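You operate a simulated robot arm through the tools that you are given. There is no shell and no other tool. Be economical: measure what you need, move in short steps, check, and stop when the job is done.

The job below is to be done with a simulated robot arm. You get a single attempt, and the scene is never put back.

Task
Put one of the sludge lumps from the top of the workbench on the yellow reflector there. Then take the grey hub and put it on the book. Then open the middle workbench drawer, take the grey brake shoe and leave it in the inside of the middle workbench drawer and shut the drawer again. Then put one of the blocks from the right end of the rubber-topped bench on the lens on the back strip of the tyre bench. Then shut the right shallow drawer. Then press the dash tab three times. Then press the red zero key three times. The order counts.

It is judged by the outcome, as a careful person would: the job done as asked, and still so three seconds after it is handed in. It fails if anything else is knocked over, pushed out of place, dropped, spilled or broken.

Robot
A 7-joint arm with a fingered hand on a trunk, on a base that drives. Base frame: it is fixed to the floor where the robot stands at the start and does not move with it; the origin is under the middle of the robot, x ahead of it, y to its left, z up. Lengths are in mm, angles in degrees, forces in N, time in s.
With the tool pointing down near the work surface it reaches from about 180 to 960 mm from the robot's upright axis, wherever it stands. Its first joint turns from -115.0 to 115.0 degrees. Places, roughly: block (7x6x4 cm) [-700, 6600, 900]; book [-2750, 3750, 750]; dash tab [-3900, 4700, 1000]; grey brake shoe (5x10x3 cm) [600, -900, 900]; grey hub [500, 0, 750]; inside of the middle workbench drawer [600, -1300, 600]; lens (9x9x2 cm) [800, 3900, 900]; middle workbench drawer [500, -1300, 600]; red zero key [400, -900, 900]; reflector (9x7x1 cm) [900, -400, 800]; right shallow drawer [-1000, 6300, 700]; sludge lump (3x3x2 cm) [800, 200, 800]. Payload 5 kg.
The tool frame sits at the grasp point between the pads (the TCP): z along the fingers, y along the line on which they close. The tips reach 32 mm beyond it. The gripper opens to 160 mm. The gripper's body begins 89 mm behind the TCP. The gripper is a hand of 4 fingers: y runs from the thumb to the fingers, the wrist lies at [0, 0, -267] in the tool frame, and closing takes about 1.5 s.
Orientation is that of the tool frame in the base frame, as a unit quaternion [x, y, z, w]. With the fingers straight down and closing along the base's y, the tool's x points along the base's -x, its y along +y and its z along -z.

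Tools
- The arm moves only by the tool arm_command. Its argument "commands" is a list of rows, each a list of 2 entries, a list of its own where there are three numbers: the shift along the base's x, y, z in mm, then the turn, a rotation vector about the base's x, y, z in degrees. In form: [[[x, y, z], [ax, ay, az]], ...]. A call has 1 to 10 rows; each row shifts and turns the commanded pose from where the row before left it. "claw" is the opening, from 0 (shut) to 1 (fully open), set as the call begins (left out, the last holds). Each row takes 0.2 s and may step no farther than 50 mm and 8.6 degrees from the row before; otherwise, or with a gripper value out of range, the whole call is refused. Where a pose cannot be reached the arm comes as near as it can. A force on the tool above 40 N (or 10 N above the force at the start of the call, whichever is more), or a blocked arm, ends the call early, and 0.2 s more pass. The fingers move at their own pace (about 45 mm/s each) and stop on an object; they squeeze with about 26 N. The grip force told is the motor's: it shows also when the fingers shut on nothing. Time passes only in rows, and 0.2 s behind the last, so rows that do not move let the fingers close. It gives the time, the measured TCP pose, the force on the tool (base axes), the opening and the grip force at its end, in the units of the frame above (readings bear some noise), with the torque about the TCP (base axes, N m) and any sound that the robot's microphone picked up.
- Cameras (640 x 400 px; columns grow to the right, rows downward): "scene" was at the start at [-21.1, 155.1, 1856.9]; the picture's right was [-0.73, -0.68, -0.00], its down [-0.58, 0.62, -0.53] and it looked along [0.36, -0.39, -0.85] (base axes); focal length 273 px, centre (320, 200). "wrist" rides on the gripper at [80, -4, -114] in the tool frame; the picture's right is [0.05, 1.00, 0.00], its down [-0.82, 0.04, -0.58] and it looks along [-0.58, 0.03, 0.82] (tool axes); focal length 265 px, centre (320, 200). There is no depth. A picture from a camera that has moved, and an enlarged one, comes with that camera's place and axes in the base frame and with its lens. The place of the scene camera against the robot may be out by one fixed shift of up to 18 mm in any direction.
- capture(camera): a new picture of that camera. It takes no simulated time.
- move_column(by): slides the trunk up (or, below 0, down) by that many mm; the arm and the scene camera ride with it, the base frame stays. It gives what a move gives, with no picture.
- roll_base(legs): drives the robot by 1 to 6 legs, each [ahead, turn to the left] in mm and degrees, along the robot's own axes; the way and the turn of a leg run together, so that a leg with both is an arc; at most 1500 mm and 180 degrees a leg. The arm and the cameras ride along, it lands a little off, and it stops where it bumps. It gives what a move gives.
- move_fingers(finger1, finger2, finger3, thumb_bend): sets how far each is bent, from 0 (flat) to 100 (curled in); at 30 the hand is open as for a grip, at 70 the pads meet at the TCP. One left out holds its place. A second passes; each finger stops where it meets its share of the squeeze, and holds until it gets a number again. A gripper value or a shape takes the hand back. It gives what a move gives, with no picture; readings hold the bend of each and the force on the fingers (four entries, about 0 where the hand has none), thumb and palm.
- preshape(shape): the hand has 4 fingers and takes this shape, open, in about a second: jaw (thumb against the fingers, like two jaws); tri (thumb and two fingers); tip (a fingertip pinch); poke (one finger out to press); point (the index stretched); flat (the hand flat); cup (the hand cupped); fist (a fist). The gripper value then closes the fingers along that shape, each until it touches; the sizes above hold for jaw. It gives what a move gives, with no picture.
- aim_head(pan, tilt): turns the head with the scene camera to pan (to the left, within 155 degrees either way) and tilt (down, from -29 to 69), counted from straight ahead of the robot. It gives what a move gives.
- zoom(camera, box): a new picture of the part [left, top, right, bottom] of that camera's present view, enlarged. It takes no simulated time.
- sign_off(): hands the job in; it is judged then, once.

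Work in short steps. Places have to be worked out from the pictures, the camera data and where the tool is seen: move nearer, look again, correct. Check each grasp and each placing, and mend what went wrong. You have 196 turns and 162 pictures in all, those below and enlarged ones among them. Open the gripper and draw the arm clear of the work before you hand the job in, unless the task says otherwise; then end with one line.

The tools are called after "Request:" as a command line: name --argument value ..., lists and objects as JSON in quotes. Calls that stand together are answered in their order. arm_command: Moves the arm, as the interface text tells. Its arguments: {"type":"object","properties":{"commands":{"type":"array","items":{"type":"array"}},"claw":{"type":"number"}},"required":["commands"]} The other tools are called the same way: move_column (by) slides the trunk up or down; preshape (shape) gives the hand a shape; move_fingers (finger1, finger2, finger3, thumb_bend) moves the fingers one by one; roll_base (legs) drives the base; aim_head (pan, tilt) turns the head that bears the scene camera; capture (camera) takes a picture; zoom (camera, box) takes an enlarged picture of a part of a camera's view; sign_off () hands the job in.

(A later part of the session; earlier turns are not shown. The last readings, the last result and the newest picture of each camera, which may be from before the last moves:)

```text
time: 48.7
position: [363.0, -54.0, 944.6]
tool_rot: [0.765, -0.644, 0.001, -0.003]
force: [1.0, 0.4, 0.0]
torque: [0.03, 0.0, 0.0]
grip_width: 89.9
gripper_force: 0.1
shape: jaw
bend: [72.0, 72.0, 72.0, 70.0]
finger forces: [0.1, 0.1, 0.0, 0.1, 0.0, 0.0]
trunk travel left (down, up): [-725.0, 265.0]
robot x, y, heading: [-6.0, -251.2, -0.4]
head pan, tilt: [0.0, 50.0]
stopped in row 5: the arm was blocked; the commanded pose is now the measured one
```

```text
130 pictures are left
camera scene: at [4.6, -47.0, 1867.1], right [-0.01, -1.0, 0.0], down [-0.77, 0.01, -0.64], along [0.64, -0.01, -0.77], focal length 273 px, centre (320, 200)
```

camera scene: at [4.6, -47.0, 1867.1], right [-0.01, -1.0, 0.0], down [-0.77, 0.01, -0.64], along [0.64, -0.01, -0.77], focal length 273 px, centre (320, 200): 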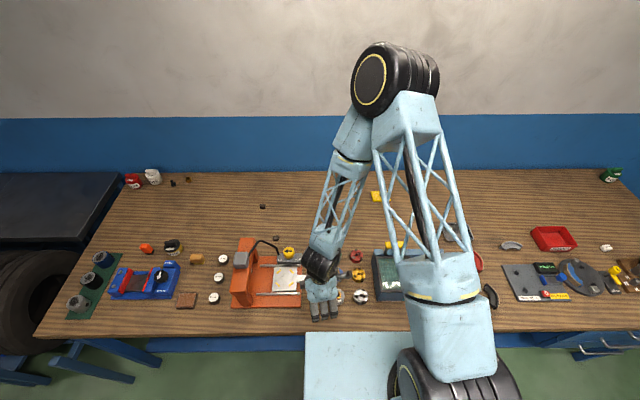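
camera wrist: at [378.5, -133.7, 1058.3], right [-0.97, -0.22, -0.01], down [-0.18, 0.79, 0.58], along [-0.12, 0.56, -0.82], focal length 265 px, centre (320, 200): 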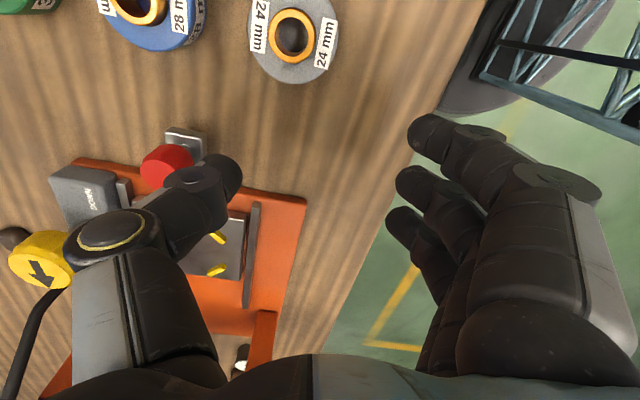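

The hand ended near the press; lift straight up, then re-approach from higher.

Request:
arm_command --commands '[[[0, 0, 30], [0, 0, 0]], [[0, 0, 40], [0, 0, 0]], [[0, 0, 40], [0, 0, 0]]]'

Request:
arm_command --commands '[[[16, -33, 0], [0, 0, 0]], [[17, -33, 0], [0, 0, 0]]]'

Request:
capture --camera "wrist"

```text
time: 49.5
position: [364.6, -57.3, 1053.9]
tool_rot: [0.766, -0.643, 0.002, -0.003]
force: [-0.3, -0.5, 0.4]
torque: [0.02, 0.0, -0.01]
grip_width: 89.9
gripper_force: 0.1
shape: jaw
bend: [72.0, 72.0, 72.0, 70.0]
finger forces: [0.0, 0.0, 0.0, 0.1, 0.0, 0.1]
trunk travel left (down, up): [-725.0, 265.0]
robot x, y, heading: [-3.3, -251.0, -0.2]
head pan, tilt: [0.0, 50.0]
```

```text
time: 50.1
position: [396.6, -120.1, 1054.0]
tool_rot: [0.765, -0.644, 0.0, -0.004]
force: [0.4, -0.4, 0.3]
torque: [0.03, -0.01, 0.04]
grip_width: 90.0
gripper_force: 0.1
shape: jaw
bend: [72.0, 72.0, 72.0, 70.0]
finger forces: [0.0, 0.0, 0.0, 0.0, 0.0, 0.0]
trunk travel left (down, up): [-725.0, 265.0]
robot x, y, heading: [-6.1, -251.7, -0.4]
head pan, tilt: [0.0, 50.0]
```

```text
129 pictures are left
camera wrist: at [411.7, -199.6, 1169.1], right [-0.97, -0.22, -0.01], down [-0.19, 0.79, 0.58], along [-0.12, 0.56, -0.82], focal length 265 px, centre (320, 200)
```

wrist: 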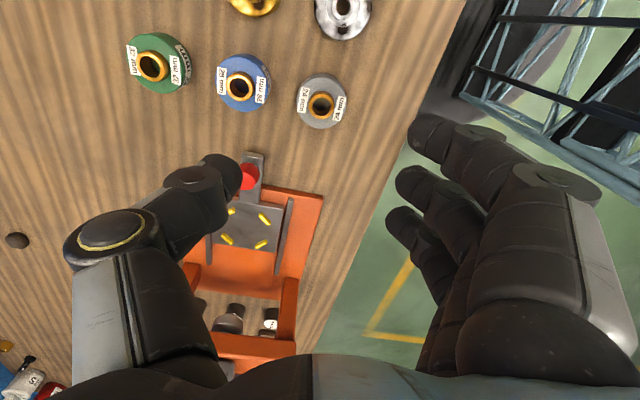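

Hub confirmed at (397,-121). Turn the hand back 12° and descend carefully.

Request:
arm_command --commands '[[[0, 0, 0], [0, 0, -6]], [[0, 0, 0], [0, 0, -6]], [[0, 0, -40], [0, 0, 0]], [[0, 0, -40], [0, 0, 0]]]' --claw 0.54

Request:
capture --camera "wrist"

```text
time: 51.1
position: [397.7, -121.2, 974.5]
tool_rot: [-0.694, 0.72, -0.001, 0.003]
force: [0.6, 0.2, 0.2]
torque: [0.02, 0.01, 0.01]
grip_width: 86.7
gripper_force: 0.1
shape: jaw
bend: [72.0, 72.0, 72.0, 70.0]
finger forces: [0.1, 0.0, 0.0, 0.0, 0.0, 0.0]
trunk travel left (down, up): [-725.0, 265.0]
robot x, y, heading: [-5.8, -249.6, -0.4]
head pan, tilt: [0.0, 50.0]
```

```text
128 pictures are left
camera wrist: at [395.6, -202.3, 1088.6], right [-1.0, -0.01, -0.01], down [-0.01, 0.82, 0.58], along [0.0, 0.58, -0.82], focal length 265 px, centre (320, 200)
```

wrist: 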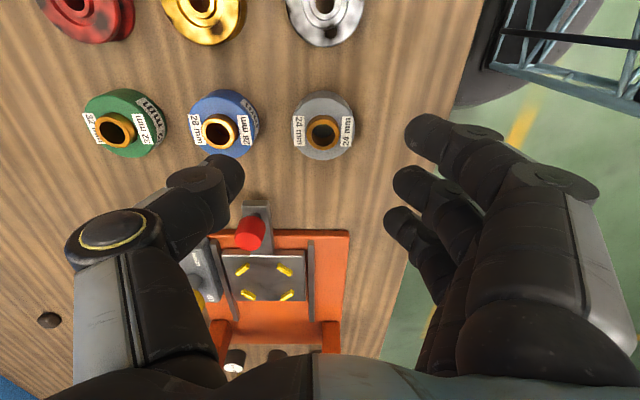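

Thumb would foul the blue hub closing along x; turn the hand +28° so the thumb comes in diagonally.

Request:
arm_command --commands '[[[0, 0, 0], [0, 0, 7]], [[-2, -2, 0], [0, 0, 7]], [[-2, -2, 0], [0, 0, 7]], [[0, 0, 0], [0, 0, 7]], [[0, 0, -25], [0, 0, 0]]]' --claw 0.48

Request:
capture --camera "wrist"

```text
time: 52.3
position: [394.4, -123.2, 947.9]
tool_rot: [0.848, -0.531, 0.001, -0.002]
force: [1.2, 0.0, -0.5]
torque: [0.02, 0.02, 0.02]
grip_width: 77.7
gripper_force: 0.0
shape: jaw
bend: [73.0, 73.0, 73.0, 70.0]
finger forces: [0.0, 0.0, 0.0, 0.1, 0.1, 0.0]
trunk travel left (down, up): [-725.0, 265.0]
robot x, y, heading: [-5.3, -253.8, -0.2]
head pan, tilt: [0.0, 50.0]
```

```text
127 pictures are left
camera wrist: at [429.9, -194.9, 1062.9], right [-0.88, -0.48, -0.01], down [-0.4, 0.71, 0.58], along [-0.28, 0.51, -0.82], focal length 265 px, centre (320, 200)
```

wrist: 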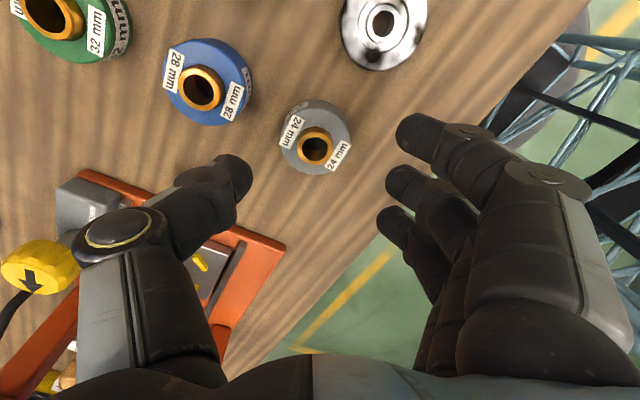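

Well centred. Descend to z≈905 and look.

Request:
arm_command --commands '[[[0, 0, -25], [0, 0, 0]], [[0, 0, -18], [0, 0, 0]]]'

Request:
capture --camera "wrist"

Request:
zoom --camera "scene" --box '[240, 220, 400, 320]'

```text
time: 52.9
position: [392.5, -123.2, 905.4]
tool_rot: [0.848, -0.53, 0.001, -0.002]
force: [0.3, -0.5, 0.3]
torque: [0.0, 0.01, 0.02]
grip_width: 77.0
gripper_force: 0.1
shape: jaw
bend: [73.0, 73.0, 73.0, 70.0]
finger forces: [0.0, 0.1, 0.0, 0.0, 0.0, 0.0]
trunk travel left (down, up): [-725.0, 265.0]
robot x, y, heading: [-3.8, -251.3, -0.5]
head pan, tilt: [0.0, 50.0]
```

```text
126 pictures are left
camera wrist: at [429.0, -194.7, 1019.5], right [-0.88, -0.48, -0.01], down [-0.4, 0.71, 0.58], along [-0.28, 0.51, -0.82], focal length 265 px, centre (320, 200)
```

wrist: 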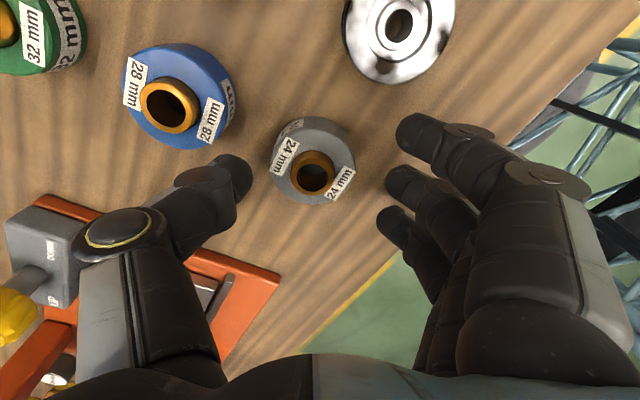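

```text
4.00 times, centred on (320, 270) of scene
camera zoom: at [5.0, -45.1, 1866.9], right [-0.01, -1.0, 0.0], down [-0.77, 0.01, -0.64], along [0.64, 0.0, -0.77], focal length 1093 px, centre (320, -80)
```

zoom: 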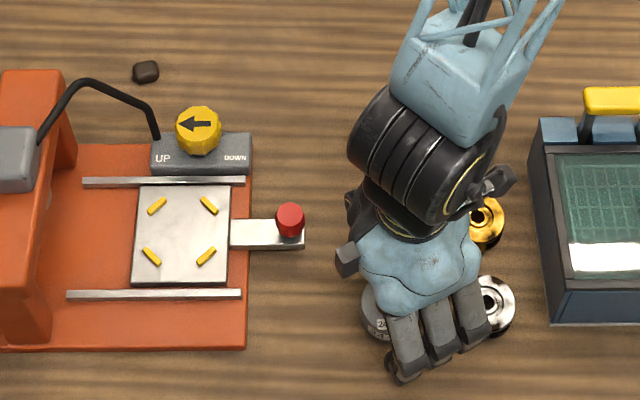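

Clear. Lower to z≈884 and close on the hub.

Request:
arm_command --commands '[[[0, 0, -12], [0, 0, 0]], [[0, 0, -10], [0, 0, 0]]]'

Request:
arm_command --commands '[[[0, 0, 0], [0, 0, 0]], [[0, 0, 0], [0, 0, 0]], [[0, 0, 0], [0, 0, 0]], [[0, 0, 0], [0, 0, 0]], [[0, 0, 0], [0, 0, 0]], [[0, 0, 0], [0, 0, 0]]]' --claw 0.0

Request:
capture --camera "wrist"

```text
time: 53.5
position: [392.1, -121.6, 881.5]
tool_rot: [0.848, -0.531, 0.002, -0.002]
force: [-0.3, -0.6, 0.5]
torque: [0.01, -0.01, 0.01]
grip_width: 77.6
gripper_force: 0.0
shape: jaw
bend: [73.0, 73.0, 73.0, 70.0]
finger forces: [0.0, 0.1, 0.1, 0.0, 0.0, 0.0]
trunk travel left (down, up): [-725.0, 265.0]
robot x, y, heading: [-8.3, -247.9, -0.3]
head pan, tilt: [0.0, 50.0]
```

```text
time: 54.9
position: [393.3, -123.3, 883.4]
tool_rot: [0.847, -0.531, 0.001, -0.002]
force: [1.1, 0.4, -0.5]
torque: [-0.02, -0.04, -0.01]
grip_width: 37.2
gripper_force: 25.5
shape: jaw
bend: [69.0, 73.0, 72.0, 70.0]
finger forces: [6.3, 8.0, 8.8, 0.0, 22.8, 0.0]
trunk travel left (down, up): [-725.0, 265.0]
robot x, y, heading: [-4.6, -252.9, -0.4]
head pan, tilt: [0.0, 50.0]
```

```text
124 pictures are left
camera wrist: at [429.1, -194.5, 997.6], right [-0.88, -0.48, -0.01], down [-0.4, 0.71, 0.58], along [-0.27, 0.51, -0.82], focal length 265 px, centre (320, 200)
```

wrist: 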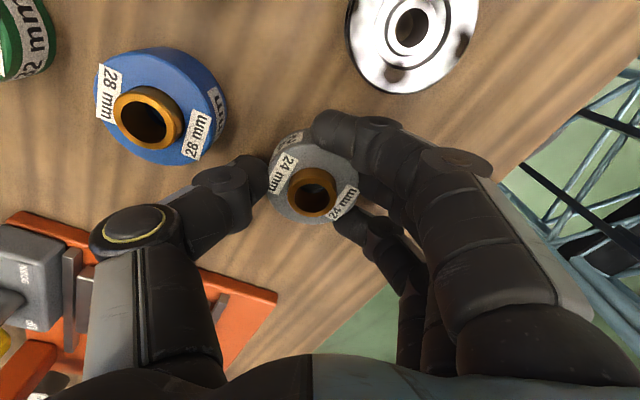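

Gripped with all fingers. Lift and check.

Request:
arm_command --commands '[[[0, 0, 20], [0, 0, 0]], [[0, 0, 40], [0, 0, 0]], [[0, 0, 45], [0, 0, 0]], [[0, 0, 45], [0, 0, 0]]]'

Request:
capture --camera "wrist"

Request:
aim_head --pan 120 --tilt 20

Request:
capture --camera "scene"

Request:
aim_head --pan 70 --tilt 20

Request:
capture --camera "scene"

```text
time: 55.9
position: [389.9, -121.9, 1034.9]
tool_rot: [0.848, -0.531, 0.002, -0.003]
force: [0.1, -0.7, -2.3]
torque: [-0.05, -0.03, -0.01]
grip_width: 36.7
gripper_force: 26.3
shape: jaw
bend: [69.0, 73.0, 72.0, 70.0]
finger forces: [6.3, 8.3, 9.4, 0.1, 23.1, 0.0]
trunk travel left (down, up): [-725.0, 265.0]
robot x, y, heading: [-5.1, -252.1, -0.1]
head pan, tilt: [0.0, 50.0]
```

```text
123 pictures are left
camera wrist: at [425.4, -192.8, 1148.8], right [-0.88, -0.48, -0.01], down [-0.4, 0.71, 0.58], along [-0.27, 0.51, -0.82], focal length 265 px, centre (320, 200)
```

wrist: 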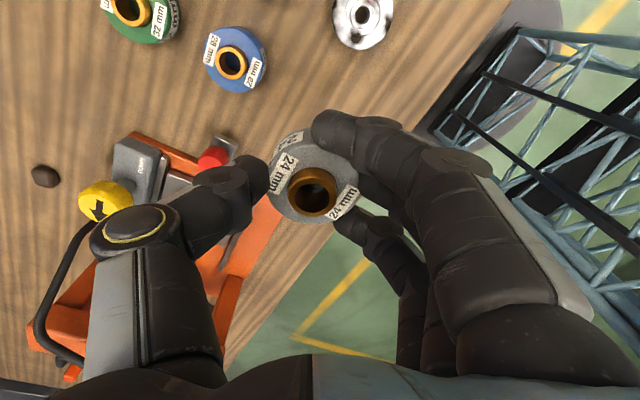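

```text
time: 57.9
position: [391.6, -120.9, 1033.0]
tool_rot: [0.847, -0.531, 0.002, -0.003]
force: [0.1, -0.1, -3.2]
torque: [-0.01, -0.01, 0.0]
grip_width: 36.8
gripper_force: 26.0
shape: jaw
bend: [69.0, 73.0, 72.0, 70.0]
finger forces: [6.3, 8.3, 9.3, 0.0, 23.0, 0.0]
trunk travel left (down, up): [-725.0, 265.0]
robot x, y, heading: [-5.3, -253.2, -0.3]
head pan, tilt: [120.0, 20.0]
```

```text
122 pictures are left
camera scene: at [-118.1, 36.7, 1912.4], right [0.87, 0.49, 0.0], down [0.17, -0.3, -0.94], along [-0.46, 0.82, -0.34], focal length 273 px, centre (320, 200)
```

scene: 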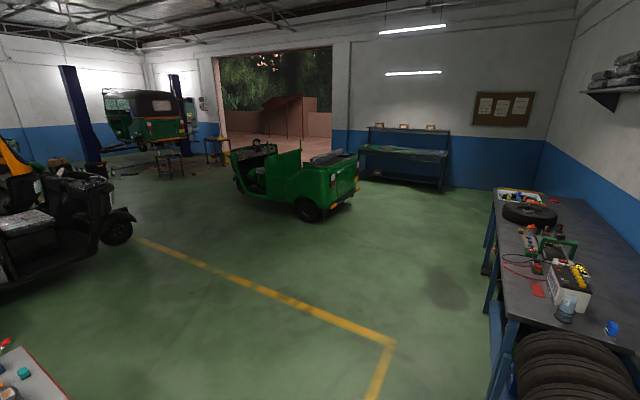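

```text
time: 59.0
position: [389.8, -122.4, 1033.2]
tool_rot: [0.847, -0.531, 0.001, -0.002]
force: [-0.1, 0.1, -2.4]
torque: [-0.03, 0.04, 0.0]
grip_width: 37.0
gripper_force: 26.2
shape: jaw
bend: [69.0, 73.0, 72.0, 70.0]
finger forces: [6.4, 8.3, 9.5, 0.0, 23.0, 0.0]
trunk travel left (down, up): [-725.0, 265.0]
robot x, y, heading: [-0.3, -253.6, -0.5]
head pan, tilt: [70.0, 20.0]
```

```text
121 pictures are left
camera scene: at [-39.8, 43.0, 1912.4], right [0.94, -0.35, 0.0], down [-0.12, -0.32, -0.94], along [0.33, 0.88, -0.34], focal length 273 px, centre (320, 200)
```

scene: 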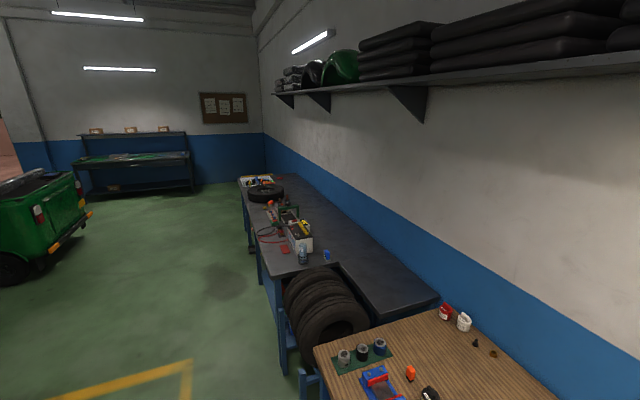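

Hub held. The book/dash tab seem to be in the green three-wheeler. Zoom on it and other places.

Request:
aim_head --pan 120 --tilt 15

Request:
zoom --camera "scene" --box '[210, 110, 390, 222]'

Request:
zoom --camera "scene" --box '[340, 80, 560, 220]'

```text
time: 60.2
position: [390.3, -121.7, 1033.2]
tool_rot: [0.848, -0.531, 0.001, -0.002]
force: [0.0, 0.2, -3.3]
torque: [0.0, -0.01, 0.02]
grip_width: 36.8
gripper_force: 25.7
shape: jaw
bend: [69.0, 73.0, 72.0, 70.0]
finger forces: [6.3, 8.4, 9.3, 0.0, 22.9, 0.0]
trunk travel left (down, up): [-725.0, 265.0]
robot x, y, heading: [-3.3, -251.3, -0.3]
head pan, tilt: [120.0, 15.0]
```

```text
3.56 times, centred on (300, 166) of scene
camera zoom: at [-118.2, 37.0, 1920.5], right [0.87, 0.49, 0.0], down [0.13, -0.23, -0.97], along [-0.48, 0.84, -0.26], focal length 972 px, centre (391, 321)
```

zoom: 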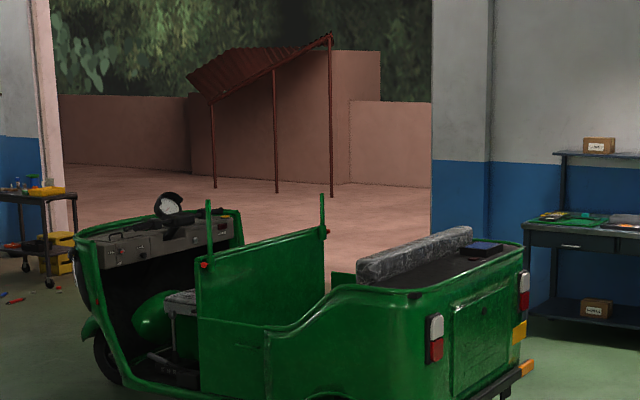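

```text
2.86 times, centred on (450, 150) of scene
camera zoom: at [-118.2, 37.0, 1920.5], right [0.87, 0.49, 0.0], down [0.13, -0.23, -0.97], along [-0.48, 0.84, -0.26], focal length 781 px, centre (-51, 343)
```

zoom: 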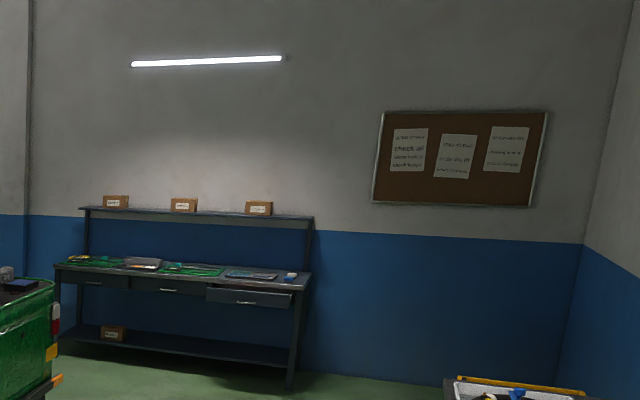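

The hub is secure. Back off and drive toward the three-wheeler, stopping short to look.

Request:
roll_base --legs '[[-450, 0], [0, 120], [1500, 0], [1300, 0]]'

Request:
aim_head --pan 0 --tilt 20

Request:
capture --camera "scene"

```text
time: 81.4
position: [-2098.8, 2514.2, 1033.2]
tool_rot: [0.889, 0.458, -0.001, -0.002]
force: [0.0, 0.5, -2.7]
torque: [-0.01, -0.01, -0.02]
grip_width: 36.7
gripper_force: 26.5
shape: jaw
bend: [69.0, 73.0, 72.0, 70.0]
finger forces: [6.3, 8.0, 8.9, 0.1, 22.3, 0.1]
trunk travel left (down, up): [-725.0, 265.0]
robot x, y, heading: [-1796.3, 2227.7, 118.3]
head pan, tilt: [120.0, 15.0]
```

```text
time: 83.4
position: [-2099.6, 2514.6, 1034.1]
tool_rot: [0.889, 0.458, -0.001, -0.002]
force: [0.9, 0.2, -2.6]
torque: [0.04, -0.01, 0.01]
grip_width: 36.5
gripper_force: 26.1
shape: jaw
bend: [69.0, 73.0, 72.0, 70.0]
finger forces: [6.3, 8.0, 8.9, 0.0, 22.5, 0.0]
trunk travel left (down, up): [-725.0, 265.0]
robot x, y, heading: [-1795.1, 2230.1, 118.2]
head pan, tilt: [0.0, 20.0]
```

```text
118 pictures are left
camera scene: at [-1999.1, 2163.4, 1912.4], right [0.88, 0.47, 0.0], down [0.16, -0.3, -0.94], along [-0.44, 0.83, -0.34], focal length 273 px, centre (320, 200)
```

scene: 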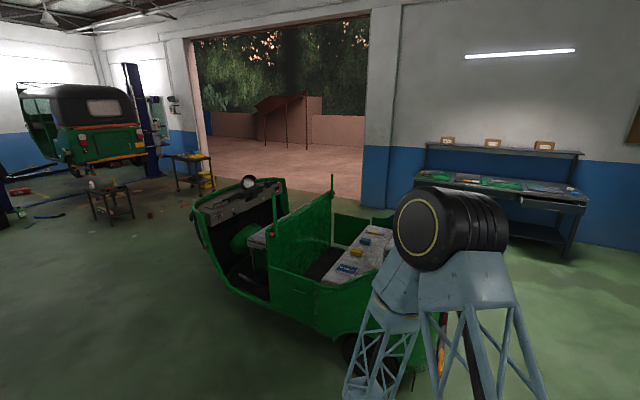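

The passenger seat carries objects, including a blue book-like thing. Zoom.

Request:
zoom --camera "scene" --box '[180, 160, 420, 310]'

Request:
zoom --camera "scene" --box '[310, 210, 410, 290]'

```text
2.67 times, centred on (300, 235) of scene
camera zoom: at [-1999.1, 2163.4, 1912.4], right [0.88, 0.47, 0.0], down [0.16, -0.3, -0.94], along [-0.44, 0.83, -0.34], focal length 729 px, centre (373, 107)
```

zoom: 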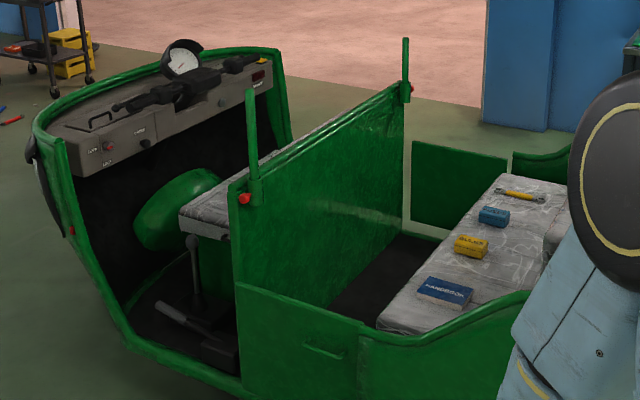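

```text
5.00 times, centred on (360, 250) of scene
camera zoom: at [-1999.1, 2163.4, 1912.4], right [0.88, 0.47, 0.0], down [0.16, -0.3, -0.94], along [-0.44, 0.83, -0.34], focal length 1366 px, centre (120, -50)
```

zoom: 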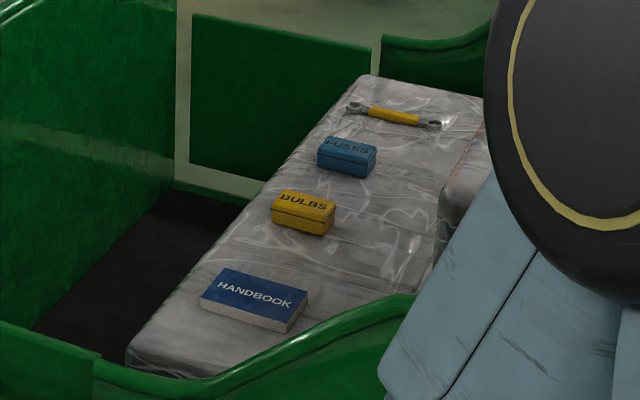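

The HANDBOOK lies on the seat near (-2620,3755). Drive to stand facing it at about (-2520,2900).

Request:
roll_base --legs '[[0, 19], [987, 0], [0, -47]]'

Request:
aim_head --pan 0 --tilt 48

Request:
capture --camera "scene"

Request:
capture --camera "wrist"

```text
time: 91.8
position: [-2642.5, 3296.9, 1033.5]
tool_rot: [0.974, 0.225, -0.002, -0.002]
force: [0.3, -0.4, -2.3]
torque: [0.01, -0.02, -0.05]
grip_width: 36.4
gripper_force: 25.8
shape: jaw
bend: [69.0, 73.0, 72.0, 70.0]
finger forces: [6.3, 7.7, 8.7, 0.0, 22.2, 0.0]
trunk travel left (down, up): [-725.0, 265.0]
robot x, y, heading: [-2512.9, 2900.3, 89.9]
head pan, tilt: [0.0, 20.0]
```

```text
time: 92.7
position: [-2642.8, 3297.7, 1033.3]
tool_rot: [0.974, 0.226, -0.001, -0.002]
force: [-0.2, 0.7, -3.3]
torque: [-0.02, -0.03, 0.01]
grip_width: 36.5
gripper_force: 26.2
shape: jaw
bend: [69.0, 73.0, 72.0, 70.0]
finger forces: [6.4, 7.8, 8.7, 0.1, 22.3, 0.0]
trunk travel left (down, up): [-725.0, 265.0]
robot x, y, heading: [-2511.4, 2900.7, 89.6]
head pan, tilt: [0.0, 48.0]
```

```text
115 pictures are left
camera scene: at [-2724.4, 2923.3, 1869.6], right [1.0, -0.01, 0.0], down [0.0, -0.74, -0.67], along [0.0, 0.67, -0.74], focal length 273 px, centre (320, 200)
```

scene: 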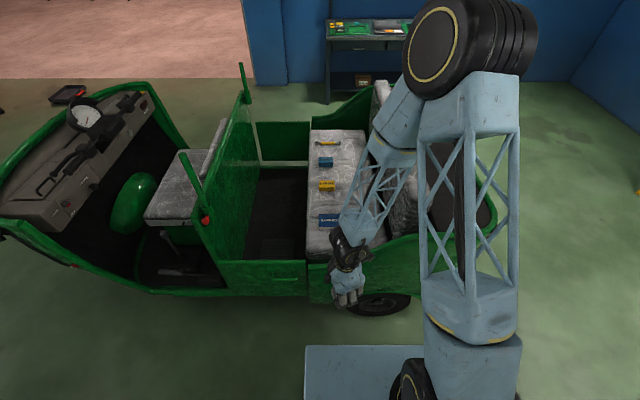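

```text
114 pictures are left
camera wrist: at [-2573.9, 3334.3, 1147.9], right [0.48, -0.87, -0.01], down [-0.71, -0.4, 0.58], along [-0.51, -0.28, -0.82], focal length 265 px, centre (320, 200)
```

wrist: 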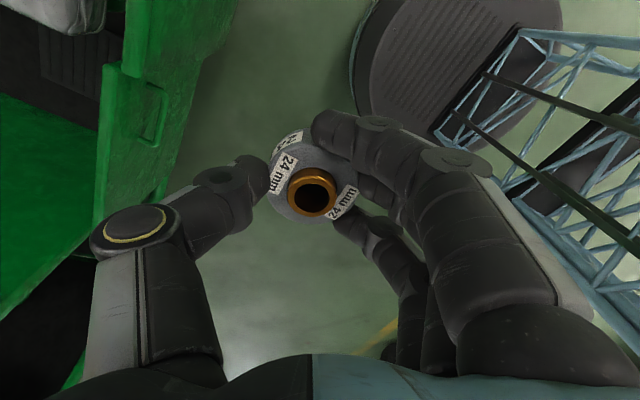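

Advance 100 mm, then carry the hub over the rail toward the book at z≈1030.

Request:
roll_base --legs '[[100, 0]]'

Request:
arm_command --commands '[[[0, 40, 0], [0, 0, 0]], [[0, 40, 0], [0, 0, 0]], [[0, 40, 0], [0, 0, 0]], [[0, 40, 0], [0, 0, 0]], [[0, 40, 0], [0, 0, 0]]]'

Request:
capture --camera "scene"

Request:
capture --camera "wrist"

```text
time: 93.9
position: [-2641.7, 3400.1, 1032.4]
tool_rot: [0.974, 0.226, -0.002, -0.002]
force: [0.2, 0.7, -2.4]
torque: [-0.03, -0.02, -0.01]
grip_width: 36.3
gripper_force: 26.3
shape: jaw
bend: [69.0, 73.0, 72.0, 70.0]
finger forces: [6.4, 7.8, 8.7, 0.1, 22.4, 0.0]
trunk travel left (down, up): [-725.0, 265.0]
robot x, y, heading: [-2512.6, 2997.6, 89.4]
head pan, tilt: [0.0, 48.0]
```

```text
time: 95.1
position: [-2641.8, 3599.4, 1032.0]
tool_rot: [0.974, 0.225, -0.001, -0.002]
force: [0.4, 1.0, -2.7]
torque: [-0.01, 0.02, -0.02]
grip_width: 36.5
gripper_force: 26.4
shape: jaw
bend: [69.0, 73.0, 72.0, 70.0]
finger forces: [6.4, 8.1, 9.0, 0.0, 22.7, 0.0]
trunk travel left (down, up): [-725.0, 265.0]
robot x, y, heading: [-2516.0, 3002.4, 89.8]
head pan, tilt: [0.0, 48.0]
```

```text
113 pictures are left
camera scene: at [-2723.0, 3025.8, 1869.6], right [1.0, -0.01, 0.0], down [-0.01, -0.74, -0.67], along [0.0, 0.67, -0.74], focal length 273 px, centre (320, 200)
```

scene: 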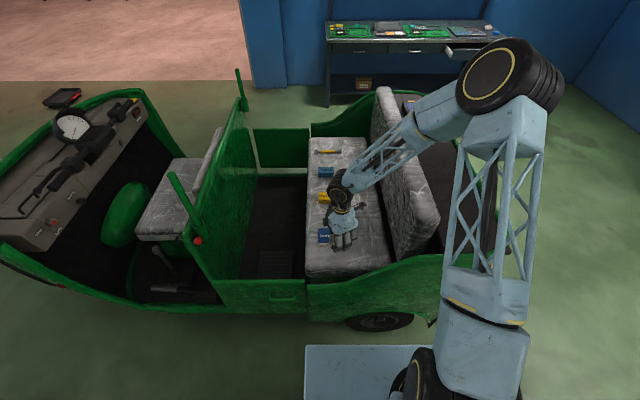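

```text
112 pictures are left
camera wrist: at [-2573.3, 3636.8, 1146.8], right [0.48, -0.88, 0.0], down [-0.71, -0.4, 0.58], along [-0.51, -0.28, -0.82], focal length 265 px, centre (320, 200)
```

wrist: 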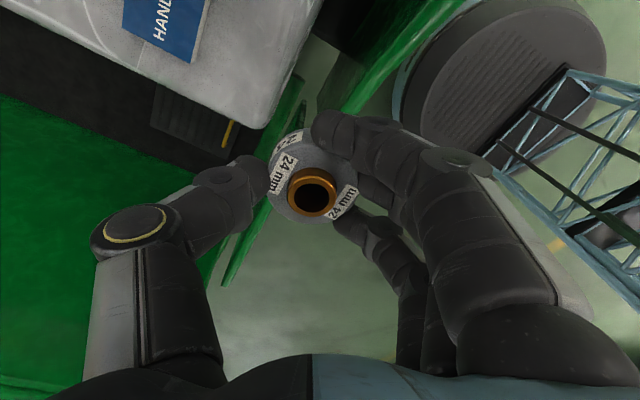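

Book is about (-2661,3797). Move above it and look at height.

Request:
arm_command --commands '[[[-5, 40, 0], [0, 0, 0]], [[-5, 40, 0], [0, 0, 0]], [[-5, 40, -20], [0, 0, 0]], [[-5, 40, -20], [0, 0, 0]], [[0, 35, -30], [0, 0, 0]], [[0, 0, -40], [0, 0, 0]]]'

Request:
capture --camera "wrist"

Request:
zoom --camera "scene" --box '[260, 130, 420, 290]'

```text
time: 96.5
position: [-2662.9, 3792.9, 922.4]
tool_rot: [0.974, 0.225, 0.0, -0.003]
force: [-0.8, 0.0, -3.3]
torque: [-0.04, 0.0, 0.0]
grip_width: 36.2
gripper_force: 26.0
shape: jaw
bend: [69.0, 73.0, 72.0, 70.0]
finger forces: [6.1, 8.1, 9.3, 0.0, 22.4, 0.0]
trunk travel left (down, up): [-725.0, 265.0]
robot x, y, heading: [-2512.6, 2998.9, 89.4]
head pan, tilt: [0.0, 48.0]
```

```text
111 pictures are left
camera wrist: at [-2593.3, 3831.0, 1036.9], right [0.48, -0.88, -0.01], down [-0.71, -0.4, 0.58], along [-0.51, -0.28, -0.82], focal length 265 px, centre (320, 200)
```

wrist: 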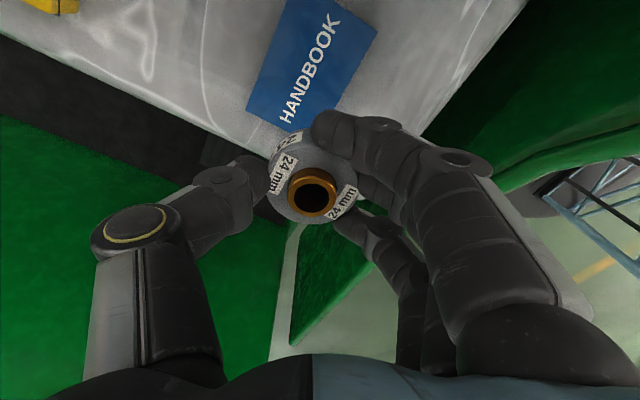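

```text
2.50 times, centred on (340, 210) of scene
camera zoom: at [-2723.8, 3025.4, 1869.6], right [1.0, -0.01, 0.0], down [0.0, -0.74, -0.67], along [0.0, 0.67, -0.74], focal length 683 px, centre (270, 175)
```

zoom: 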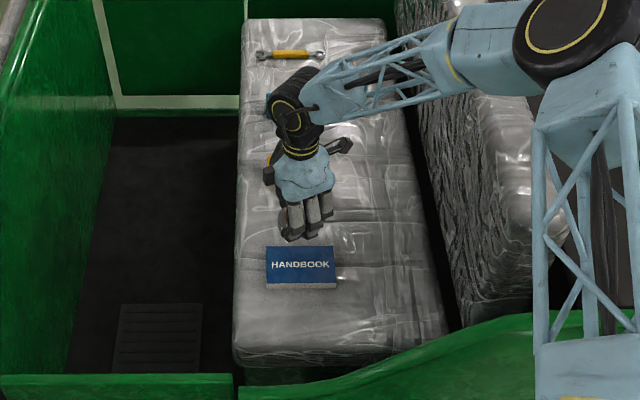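

Book top ≈ z 740 at about (-2632,3818). Adjust and descend to z≈845.

Request:
arm_command --commands '[[[14, 12, 0], [0, 0, 0]], [[14, 12, -25], [0, 0, 0]], [[0, 0, -40], [0, 0, 0]]]'

Request:
capture --camera "wrist"

```text
time: 97.3
position: [-2634.2, 3817.3, 857.4]
tool_rot: [0.975, 0.224, -0.001, -0.003]
force: [-0.2, 0.5, -3.3]
torque: [-0.03, -0.01, 0.03]
grip_width: 36.2
gripper_force: 26.4
shape: jaw
bend: [69.0, 73.0, 72.0, 70.0]
finger forces: [6.1, 8.2, 9.4, 0.0, 22.5, 0.0]
trunk travel left (down, up): [-725.0, 265.0]
robot x, y, heading: [-2512.9, 3000.5, 89.7]
head pan, tilt: [0.0, 48.0]
```

```text
109 pictures are left
camera wrist: at [-2565.1, 3855.0, 972.2], right [0.48, -0.88, -0.01], down [-0.71, -0.4, 0.58], along [-0.51, -0.28, -0.82], focal length 265 px, centre (320, 200)
```

wrist: 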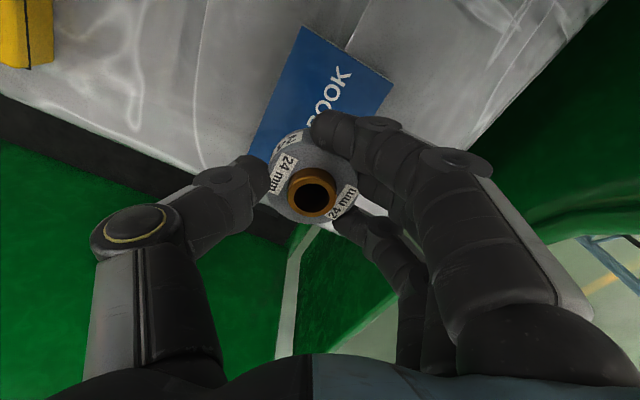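

Book spans roughly x −2577..−2715, y 3782..3861. Align to (-2643,3821) and descend to ~797.

Request:
arm_command --commands '[[[-8, 4, -20], [0, 0, 0]], [[0, 0, -20], [0, 0, 0]], [[0, 0, -10], [0, 0, 0]], [[0, 0, -8], [0, 0, 0]]]'

Request:
capture --camera "wrist"

```text
time: 98.3
position: [-2642.6, 3821.7, 799.4]
tool_rot: [0.974, 0.224, -0.001, -0.003]
force: [-0.4, 0.0, -3.8]
torque: [-0.04, -0.02, 0.0]
grip_width: 36.2
gripper_force: 26.3
shape: jaw
bend: [69.0, 73.0, 72.0, 70.0]
finger forces: [6.2, 8.0, 9.5, 0.0, 22.2, 0.1]
trunk travel left (down, up): [-725.0, 265.0]
robot x, y, heading: [-2513.8, 3001.5, 89.7]
head pan, tilt: [0.0, 48.0]
```

```text
108 pictures are left
camera wrist: at [-2572.9, 3858.8, 914.4], right [0.48, -0.88, -0.01], down [-0.71, -0.4, 0.58], along [-0.51, -0.28, -0.82], focal length 265 px, centre (320, 200)
```

wrist: 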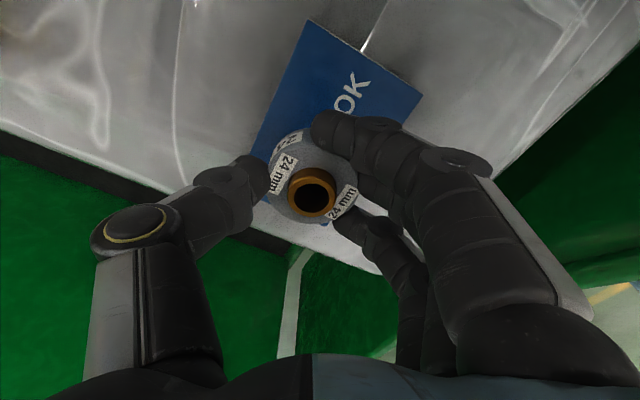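

Alignment is good (book top z≈741). Lower ~14 mm more in small steps.

Request:
arm_command --commands '[[[0, 0, -7], [0, 0, 0]], [[0, 0, -4], [0, 0, 0]], [[0, 0, -3], [0, 0, 0]]]'

```text
time: 99.1
position: [-2641.5, 3820.5, 787.2]
tool_rot: [0.975, 0.224, -0.001, -0.003]
force: [0.0, 0.2, -2.9]
torque: [0.02, -0.04, 0.02]
grip_width: 36.3
gripper_force: 25.8
shape: jaw
bend: [69.0, 73.0, 72.0, 70.0]
finger forces: [6.1, 8.1, 9.6, 0.0, 22.2, 0.1]
trunk travel left (down, up): [-725.0, 265.0]
robot x, y, heading: [-2510.8, 3000.6, 89.6]
head pan, tilt: [0.0, 48.0]
```

Not in contact yet; continue in 2 mm steps watching the force.

Request:
arm_command --commands '[[[0, 0, -2], [0, 0, 0]], [[0, 0, -2], [0, 0, 0]]]'

Request:
arm_command --commands '[[[0, 0, -2], [0, 0, 0]]]'

Request:
zoom --camera "scene" --box '[290, 180, 370, 250]'

```text
time: 99.7
position: [-2641.7, 3821.9, 781.8]
tool_rot: [0.974, 0.225, -0.001, -0.002]
force: [-0.7, 1.2, -2.5]
torque: [-0.01, 0.0, 0.02]
grip_width: 36.1
gripper_force: 26.2
shape: jaw
bend: [69.0, 73.0, 72.0, 70.0]
finger forces: [6.1, 8.2, 9.6, 0.0, 22.3, 0.1]
trunk travel left (down, up): [-725.0, 265.0]
robot x, y, heading: [-2513.7, 3000.7, 89.8]
head pan, tilt: [0.0, 48.0]
```

```text
time: 100.1
position: [-2642.4, 3821.4, 779.9]
tool_rot: [0.974, 0.226, -0.001, -0.003]
force: [0.2, 0.6, -3.2]
torque: [-0.01, -0.01, -0.01]
grip_width: 36.1
gripper_force: 26.0
shape: jaw
bend: [69.0, 73.0, 72.0, 70.0]
finger forces: [6.1, 8.2, 9.6, 0.0, 22.3, 0.0]
trunk travel left (down, up): [-725.0, 265.0]
robot x, y, heading: [-2512.9, 3003.4, 89.8]
head pan, tilt: [0.0, 48.0]
```

```text
5.71 times, centred on (330, 215) of scene
camera zoom: at [-2723.6, 3024.8, 1869.5], right [1.0, -0.01, 0.0], down [0.0, -0.74, -0.67], along [0.0, 0.67, -0.74], focal length 1562 px, centre (263, 114)
```

zoom: 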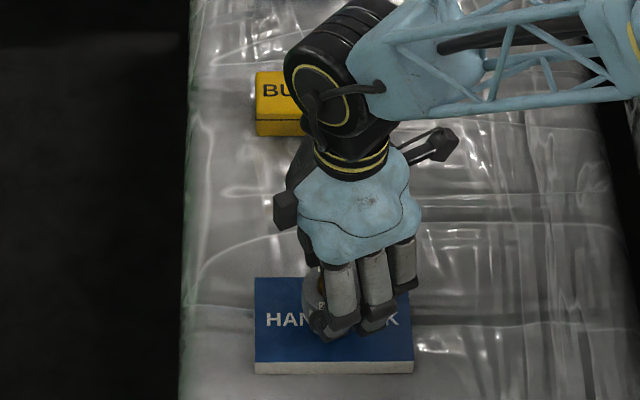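

No contact force yet; keep lowering.

Request:
arm_command --commands '[[[0, 0, -2], [0, 0, 0]], [[0, 0, -2], [0, 0, 0]]]'

Request:
arm_command --commands '[[[0, 0, -2], [0, 0, 0]], [[0, 0, -2], [0, 0, 0]]]'

Request:
zoom --camera "wrist" --box '[220, 0, 460, 240]'

```text
time: 100.7
position: [-2641.5, 3820.1, 777.5]
tool_rot: [0.974, 0.226, -0.001, -0.003]
force: [1.0, -0.5, -1.8]
torque: [-0.02, -0.04, 0.0]
grip_width: 36.4
gripper_force: 26.0
shape: jaw
bend: [69.0, 73.0, 72.0, 70.0]
finger forces: [6.2, 8.2, 9.6, 0.1, 22.3, 0.1]
trunk travel left (down, up): [-725.0, 265.0]
robot x, y, heading: [-2509.5, 3002.0, 89.7]
head pan, tilt: [0.0, 48.0]
```

```text
time: 101.3
position: [-2642.3, 3821.4, 772.0]
tool_rot: [0.974, 0.225, -0.002, -0.002]
force: [-0.4, 1.1, -2.7]
torque: [-0.01, -0.05, 0.01]
grip_width: 36.1
gripper_force: 26.0
shape: jaw
bend: [69.0, 73.0, 72.0, 70.0]
finger forces: [6.0, 8.1, 9.6, 0.0, 22.4, 0.0]
trunk travel left (down, up): [-725.0, 265.0]
robot x, y, heading: [-2513.6, 3001.7, 89.7]
head pan, tilt: [0.0, 48.0]
```

```text
1.67 times, centred on (340, 120) of wrist
camera zoom: at [-2573.0, 3858.6, 886.7], right [0.48, -0.88, -0.01], down [-0.71, -0.4, 0.58], along [-0.51, -0.28, -0.82], focal length 442 px, centre (287, 333)
```

zoom: 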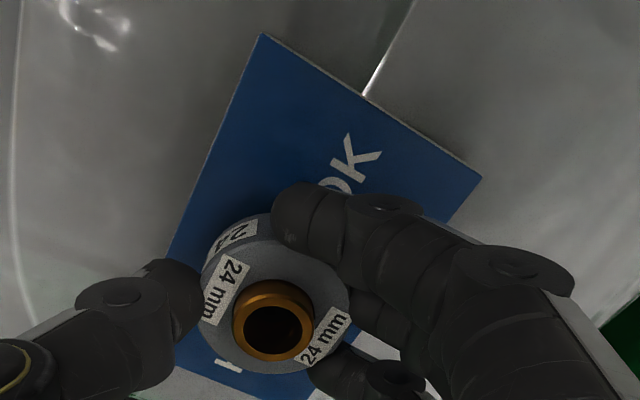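

Book top ~z 740; contact should be imminent. Continue in 1–2 mm steps.

Request:
arm_command --commands '[[[0, 0, -2], [0, 0, 0]], [[0, 0, 0], [0, 0, 0]]]'

Request:
arm_command --commands '[[[0, 0, -2], [0, 0, 0]], [[0, 0, 0], [0, 0, 0]]]'

```text
time: 101.9
position: [-2641.9, 3822.9, 770.1]
tool_rot: [0.974, 0.225, -0.002, -0.003]
force: [0.1, -0.2, -2.7]
torque: [-0.02, -0.03, 0.04]
grip_width: 36.2
gripper_force: 26.3
shape: jaw
bend: [69.0, 73.0, 72.0, 70.0]
finger forces: [6.1, 8.2, 9.5, 0.0, 22.3, 0.0]
trunk travel left (down, up): [-725.0, 265.0]
robot x, y, heading: [-2512.2, 3003.8, 89.9]
head pan, tilt: [0.0, 48.0]
```

```text
time: 102.5
position: [-2641.9, 3821.5, 768.5]
tool_rot: [0.974, 0.225, -0.001, -0.002]
force: [-0.3, 0.6, -3.5]
torque: [0.03, 0.0, -0.01]
grip_width: 36.2
gripper_force: 26.0
shape: jaw
bend: [69.0, 73.0, 72.0, 70.0]
finger forces: [6.1, 8.2, 9.6, 0.1, 22.3, 0.0]
trunk travel left (down, up): [-725.0, 265.0]
robot x, y, heading: [-2511.6, 2999.7, 89.5]
head pan, tilt: [0.0, 48.0]
```

Request:
arm_command --commands '[[[0, 0, -2], [0, 0, 0]], [[0, 0, -1], [0, 0, 0]]]'

Request:
arm_command --commands '[[[0, 0, -2], [0, 0, 0]], [[0, 0, -1], [0, 0, 0]]]'

Request:
zoom --camera "wrist" --box '[220, 0, 460, 240]'

```text
time: 103.1
position: [-2641.1, 3820.7, 765.1]
tool_rot: [0.974, 0.226, -0.001, -0.003]
force: [0.0, 0.4, -3.1]
torque: [0.0, -0.06, -0.01]
grip_width: 36.2
gripper_force: 25.4
shape: jaw
bend: [69.0, 73.0, 72.0, 70.0]
finger forces: [6.0, 8.2, 9.6, 0.0, 22.3, 0.0]
trunk travel left (down, up): [-725.0, 265.0]
robot x, y, heading: [-2513.1, 3001.0, 89.7]
head pan, tilt: [0.0, 48.0]
```

```text
time: 103.7
position: [-2641.8, 3821.6, 762.6]
tool_rot: [0.975, 0.224, 0.0, -0.002]
force: [0.2, -0.2, 1.4]
torque: [-0.13, 0.03, 0.0]
grip_width: 36.4
gripper_force: 26.0
shape: jaw
bend: [69.0, 73.0, 72.0, 70.0]
finger forces: [6.1, 8.4, 9.9, 0.0, 22.6, 0.0]
trunk travel left (down, up): [-725.0, 265.0]
robot x, y, heading: [-2513.6, 3003.7, 89.4]
head pan, tilt: [0.0, 48.0]
```

```text
1.67 times, centred on (340, 120) of wrist
camera zoom: at [-2572.8, 3858.7, 877.4], right [0.48, -0.88, -0.01], down [-0.71, -0.4, 0.58], along [-0.51, -0.27, -0.82], focal length 442 px, centre (287, 333)
```

zoom: 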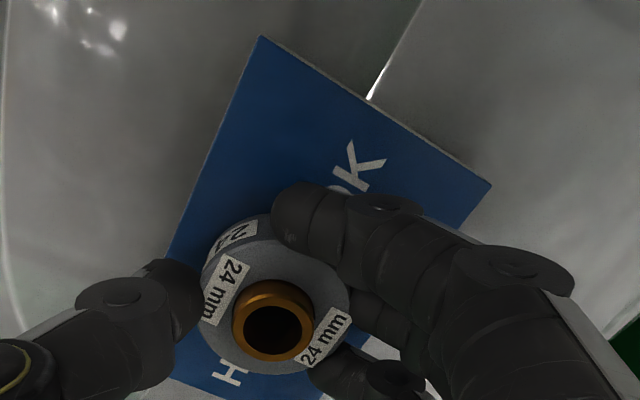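

Contact. Open the hand and rise.

Request:
arm_command --commands '[[[0, 0, 0], [0, 0, 0]], [[0, 0, 0], [0, 0, 0]], [[0, 0, 0], [0, 0, 0]], [[0, 0, 0], [0, 0, 0]], [[0, 0, 0], [0, 0, 0]], [[0, 0, 0], [0, 0, 0]]]' --claw 0.55

Request:
arm_command --commands '[[[0, 0, 20], [0, 0, 0]], [[0, 0, 30], [0, 0, 0]], [[0, 0, 40], [0, 0, 0]], [[0, 0, 40], [0, 0, 0]], [[0, 0, 40], [0, 0, 0]], [[0, 0, 40], [0, 0, 0]], [[0, 0, 40], [0, 0, 0]], [[0, 0, 40], [0, 0, 0]]]'

Request:
capture --camera "wrist"

Request:
zoom --camera "scene" --box '[280, 160, 390, 260]'

```text
time: 105.1
position: [-2641.7, 3821.0, 762.4]
tool_rot: [0.974, 0.225, 0.0, -0.003]
force: [0.8, 0.2, 0.4]
torque: [0.02, 0.0, -0.01]
grip_width: 87.1
gripper_force: 0.1
shape: jaw
bend: [72.0, 72.0, 72.0, 70.0]
finger forces: [0.0, 0.1, 0.0, 0.1, 0.1, 0.0]
trunk travel left (down, up): [-725.0, 265.0]
robot x, y, heading: [-2511.0, 2998.8, 89.9]
head pan, tilt: [0.0, 48.0]
```

```text
time: 106.9
position: [-2643.4, 3821.3, 1052.5]
tool_rot: [0.974, 0.225, 0.0, -0.002]
force: [0.0, -1.2, -0.3]
torque: [0.03, 0.0, 0.0]
grip_width: 87.5
gripper_force: 0.1
shape: jaw
bend: [72.0, 72.0, 72.0, 70.0]
finger forces: [0.1, 0.0, 0.1, 0.0, 0.1, 0.0]
trunk travel left (down, up): [-725.0, 265.0]
robot x, y, heading: [-2510.8, 3000.4, 89.5]
head pan, tilt: [0.0, 48.0]
```

```text
104 pictures are left
camera wrist: at [-2573.3, 3858.0, 1166.7], right [0.48, -0.88, -0.01], down [-0.71, -0.4, 0.58], along [-0.51, -0.28, -0.82], focal length 265 px, centre (320, 200)
```

wrist: 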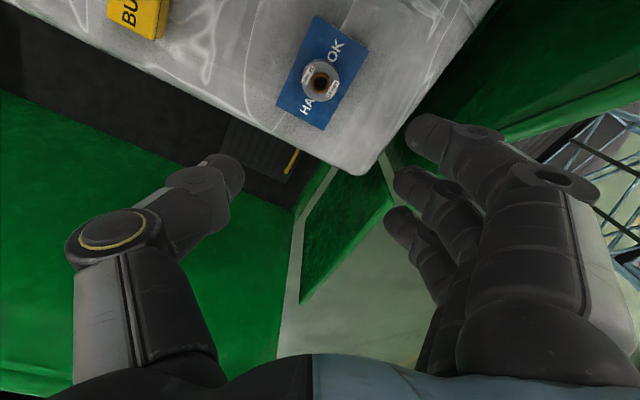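

```text
4.00 times, centred on (335, 210) of scene
camera zoom: at [-2723.6, 3023.6, 1869.5], right [1.0, -0.01, 0.0], down [0.0, -0.74, -0.67], along [0.0, 0.67, -0.74], focal length 1093 px, centre (260, 160)
```

zoom: 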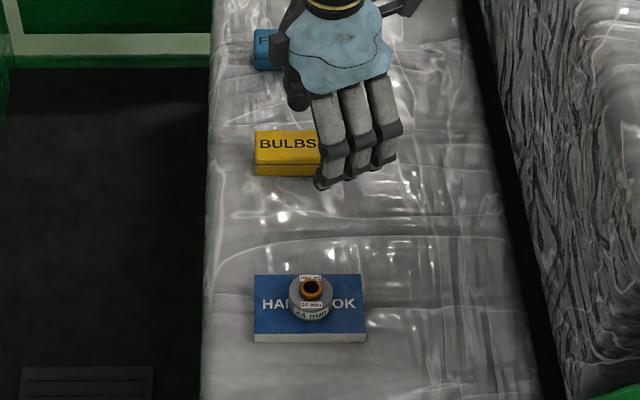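

Hub sits on the book. Retract the arm to the carrying pose before driving.

Request:
arm_command --commands '[[[0, -42, 10], [0, 0, 0]], [[0, -42, 10], [0, 0, 0]], [[0, -42, 0], [0, 0, 0]], [[0, -42, 0], [0, 0, 0]], [[0, -42, 0], [0, 0, 0]], [[0, -42, 0], [0, 0, 0]], [[0, -42, 0], [0, 0, 0]], [[0, -42, 0], [0, 0, 0]], [[0, -42, 0], [0, 0, 0]], [[0, -42, 0], [0, 0, 0]]]'

Request:
roll_base --legs '[[-300, 0], [0, -150]]'

Request:
aim_head --pan 0 --tilt 20

Request:
capture --camera "scene"

```text
time: 109.1
position: [-2643.5, 3401.3, 1071.0]
tool_rot: [0.975, 0.224, -0.001, -0.004]
force: [0.0, -0.5, -0.3]
torque: [0.01, -0.04, -0.01]
grip_width: 87.5
gripper_force: 0.0
shape: jaw
bend: [72.0, 72.0, 72.0, 70.0]
finger forces: [0.0, 0.0, 0.0, 0.0, 0.0, 0.1]
trunk travel left (down, up): [-725.0, 265.0]
robot x, y, heading: [-2509.7, 3003.6, 89.5]
head pan, tilt: [0.0, 48.0]
```

```text
time: 117.7
position: [-2201.9, 2416.7, 1071.8]
tool_rot: [-0.466, 0.885, -0.002, 0.001]
force: [-0.1, 1.2, -0.2]
torque: [0.01, 0.01, 0.03]
grip_width: 87.4
gripper_force: 0.1
shape: jaw
bend: [72.0, 72.0, 72.0, 70.0]
finger forces: [0.0, 0.1, 0.0, 0.0, 0.1, 0.1]
trunk travel left (down, up): [-725.0, 265.0]
robot x, y, heading: [-2515.4, 2700.2, -60.7]
head pan, tilt: [0.0, 48.0]
```

```text
time: 118.6
position: [-2202.5, 2417.1, 1072.1]
tool_rot: [-0.467, 0.884, -0.002, 0.001]
force: [0.2, 0.8, 0.8]
torque: [0.02, 0.0, 0.01]
grip_width: 87.5
gripper_force: 0.2
shape: jaw
bend: [72.0, 72.0, 72.0, 70.0]
finger forces: [0.1, 0.1, 0.0, 0.0, 0.1, 0.0]
trunk travel left (down, up): [-725.0, 265.0]
robot x, y, heading: [-2513.0, 2699.6, -60.5]
head pan, tilt: [0.0, 20.0]
```

```text
102 pictures are left
camera scene: at [-2328.5, 2773.1, 1912.3], right [-0.87, -0.49, 0.0], down [-0.17, 0.3, -0.94], along [0.46, -0.82, -0.34], focal length 273 px, centre (320, 200)
```

scene: 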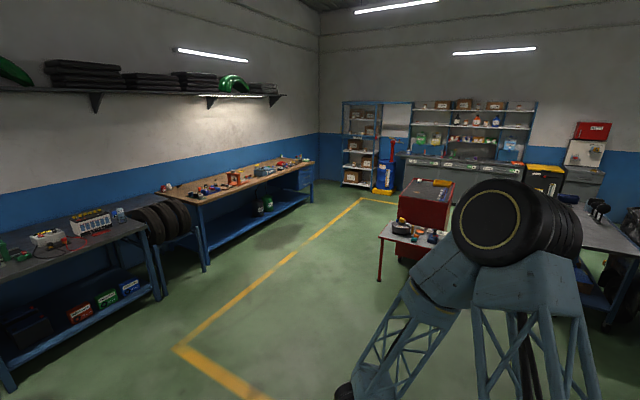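

Path to the workbench's right end is clear along the yellow line. Drive there, staying left of the red cabinet.

Request:
roll_base --legs '[[0, 3], [1500, 0], [1500, 0], [1000, 0], [0, 57]]'

Request:
aim_head --pan -10 --tilt 40

Request:
capture --camera "scene"

```text
time: 140.8
position: [20.2, -536.8, 1072.3]
tool_rot: [0.842, -0.539, 0.001, -0.002]
force: [0.1, 0.5, 0.3]
torque: [-0.01, 0.02, -0.04]
grip_width: 87.5
gripper_force: 0.0
shape: jaw
bend: [72.0, 72.0, 72.0, 70.0]
finger forces: [0.0, 0.1, 0.0, 0.0, 0.0, 0.0]
trunk travel left (down, up): [-725.0, 265.0]
robot x, y, heading: [-384.5, -659.0, -1.5]
head pan, tilt: [0.0, 20.0]
```

```text
time: 141.6
position: [20.7, -536.7, 1071.5]
tool_rot: [0.842, -0.539, 0.001, -0.002]
force: [0.4, 0.5, -0.1]
torque: [0.01, 0.0, 0.0]
grip_width: 87.6
gripper_force: 0.1
shape: jaw
bend: [72.0, 72.0, 72.0, 70.0]
finger forces: [0.0, 0.0, 0.0, 0.0, 0.0, 0.0]
trunk travel left (down, up): [-725.0, 265.0]
robot x, y, heading: [-380.2, -655.8, -1.6]
head pan, tilt: [-10.0, 40.0]
```

```text
101 pictures are left
camera scene: at [-361.1, -467.2, 1881.1], right [-0.2, -0.98, 0.0], down [-0.63, 0.13, -0.77], along [0.75, -0.15, -0.64], focal length 273 px, centre (320, 200)
```

scene: 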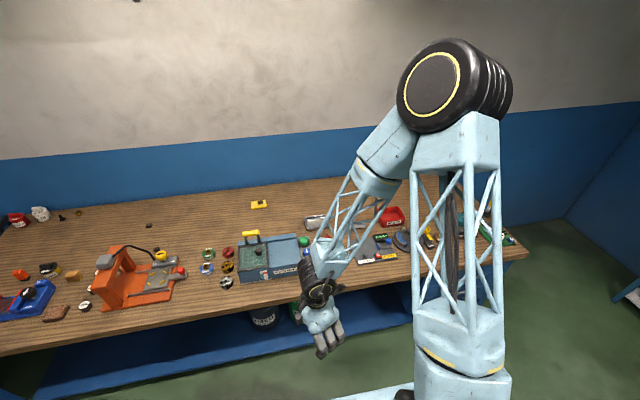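

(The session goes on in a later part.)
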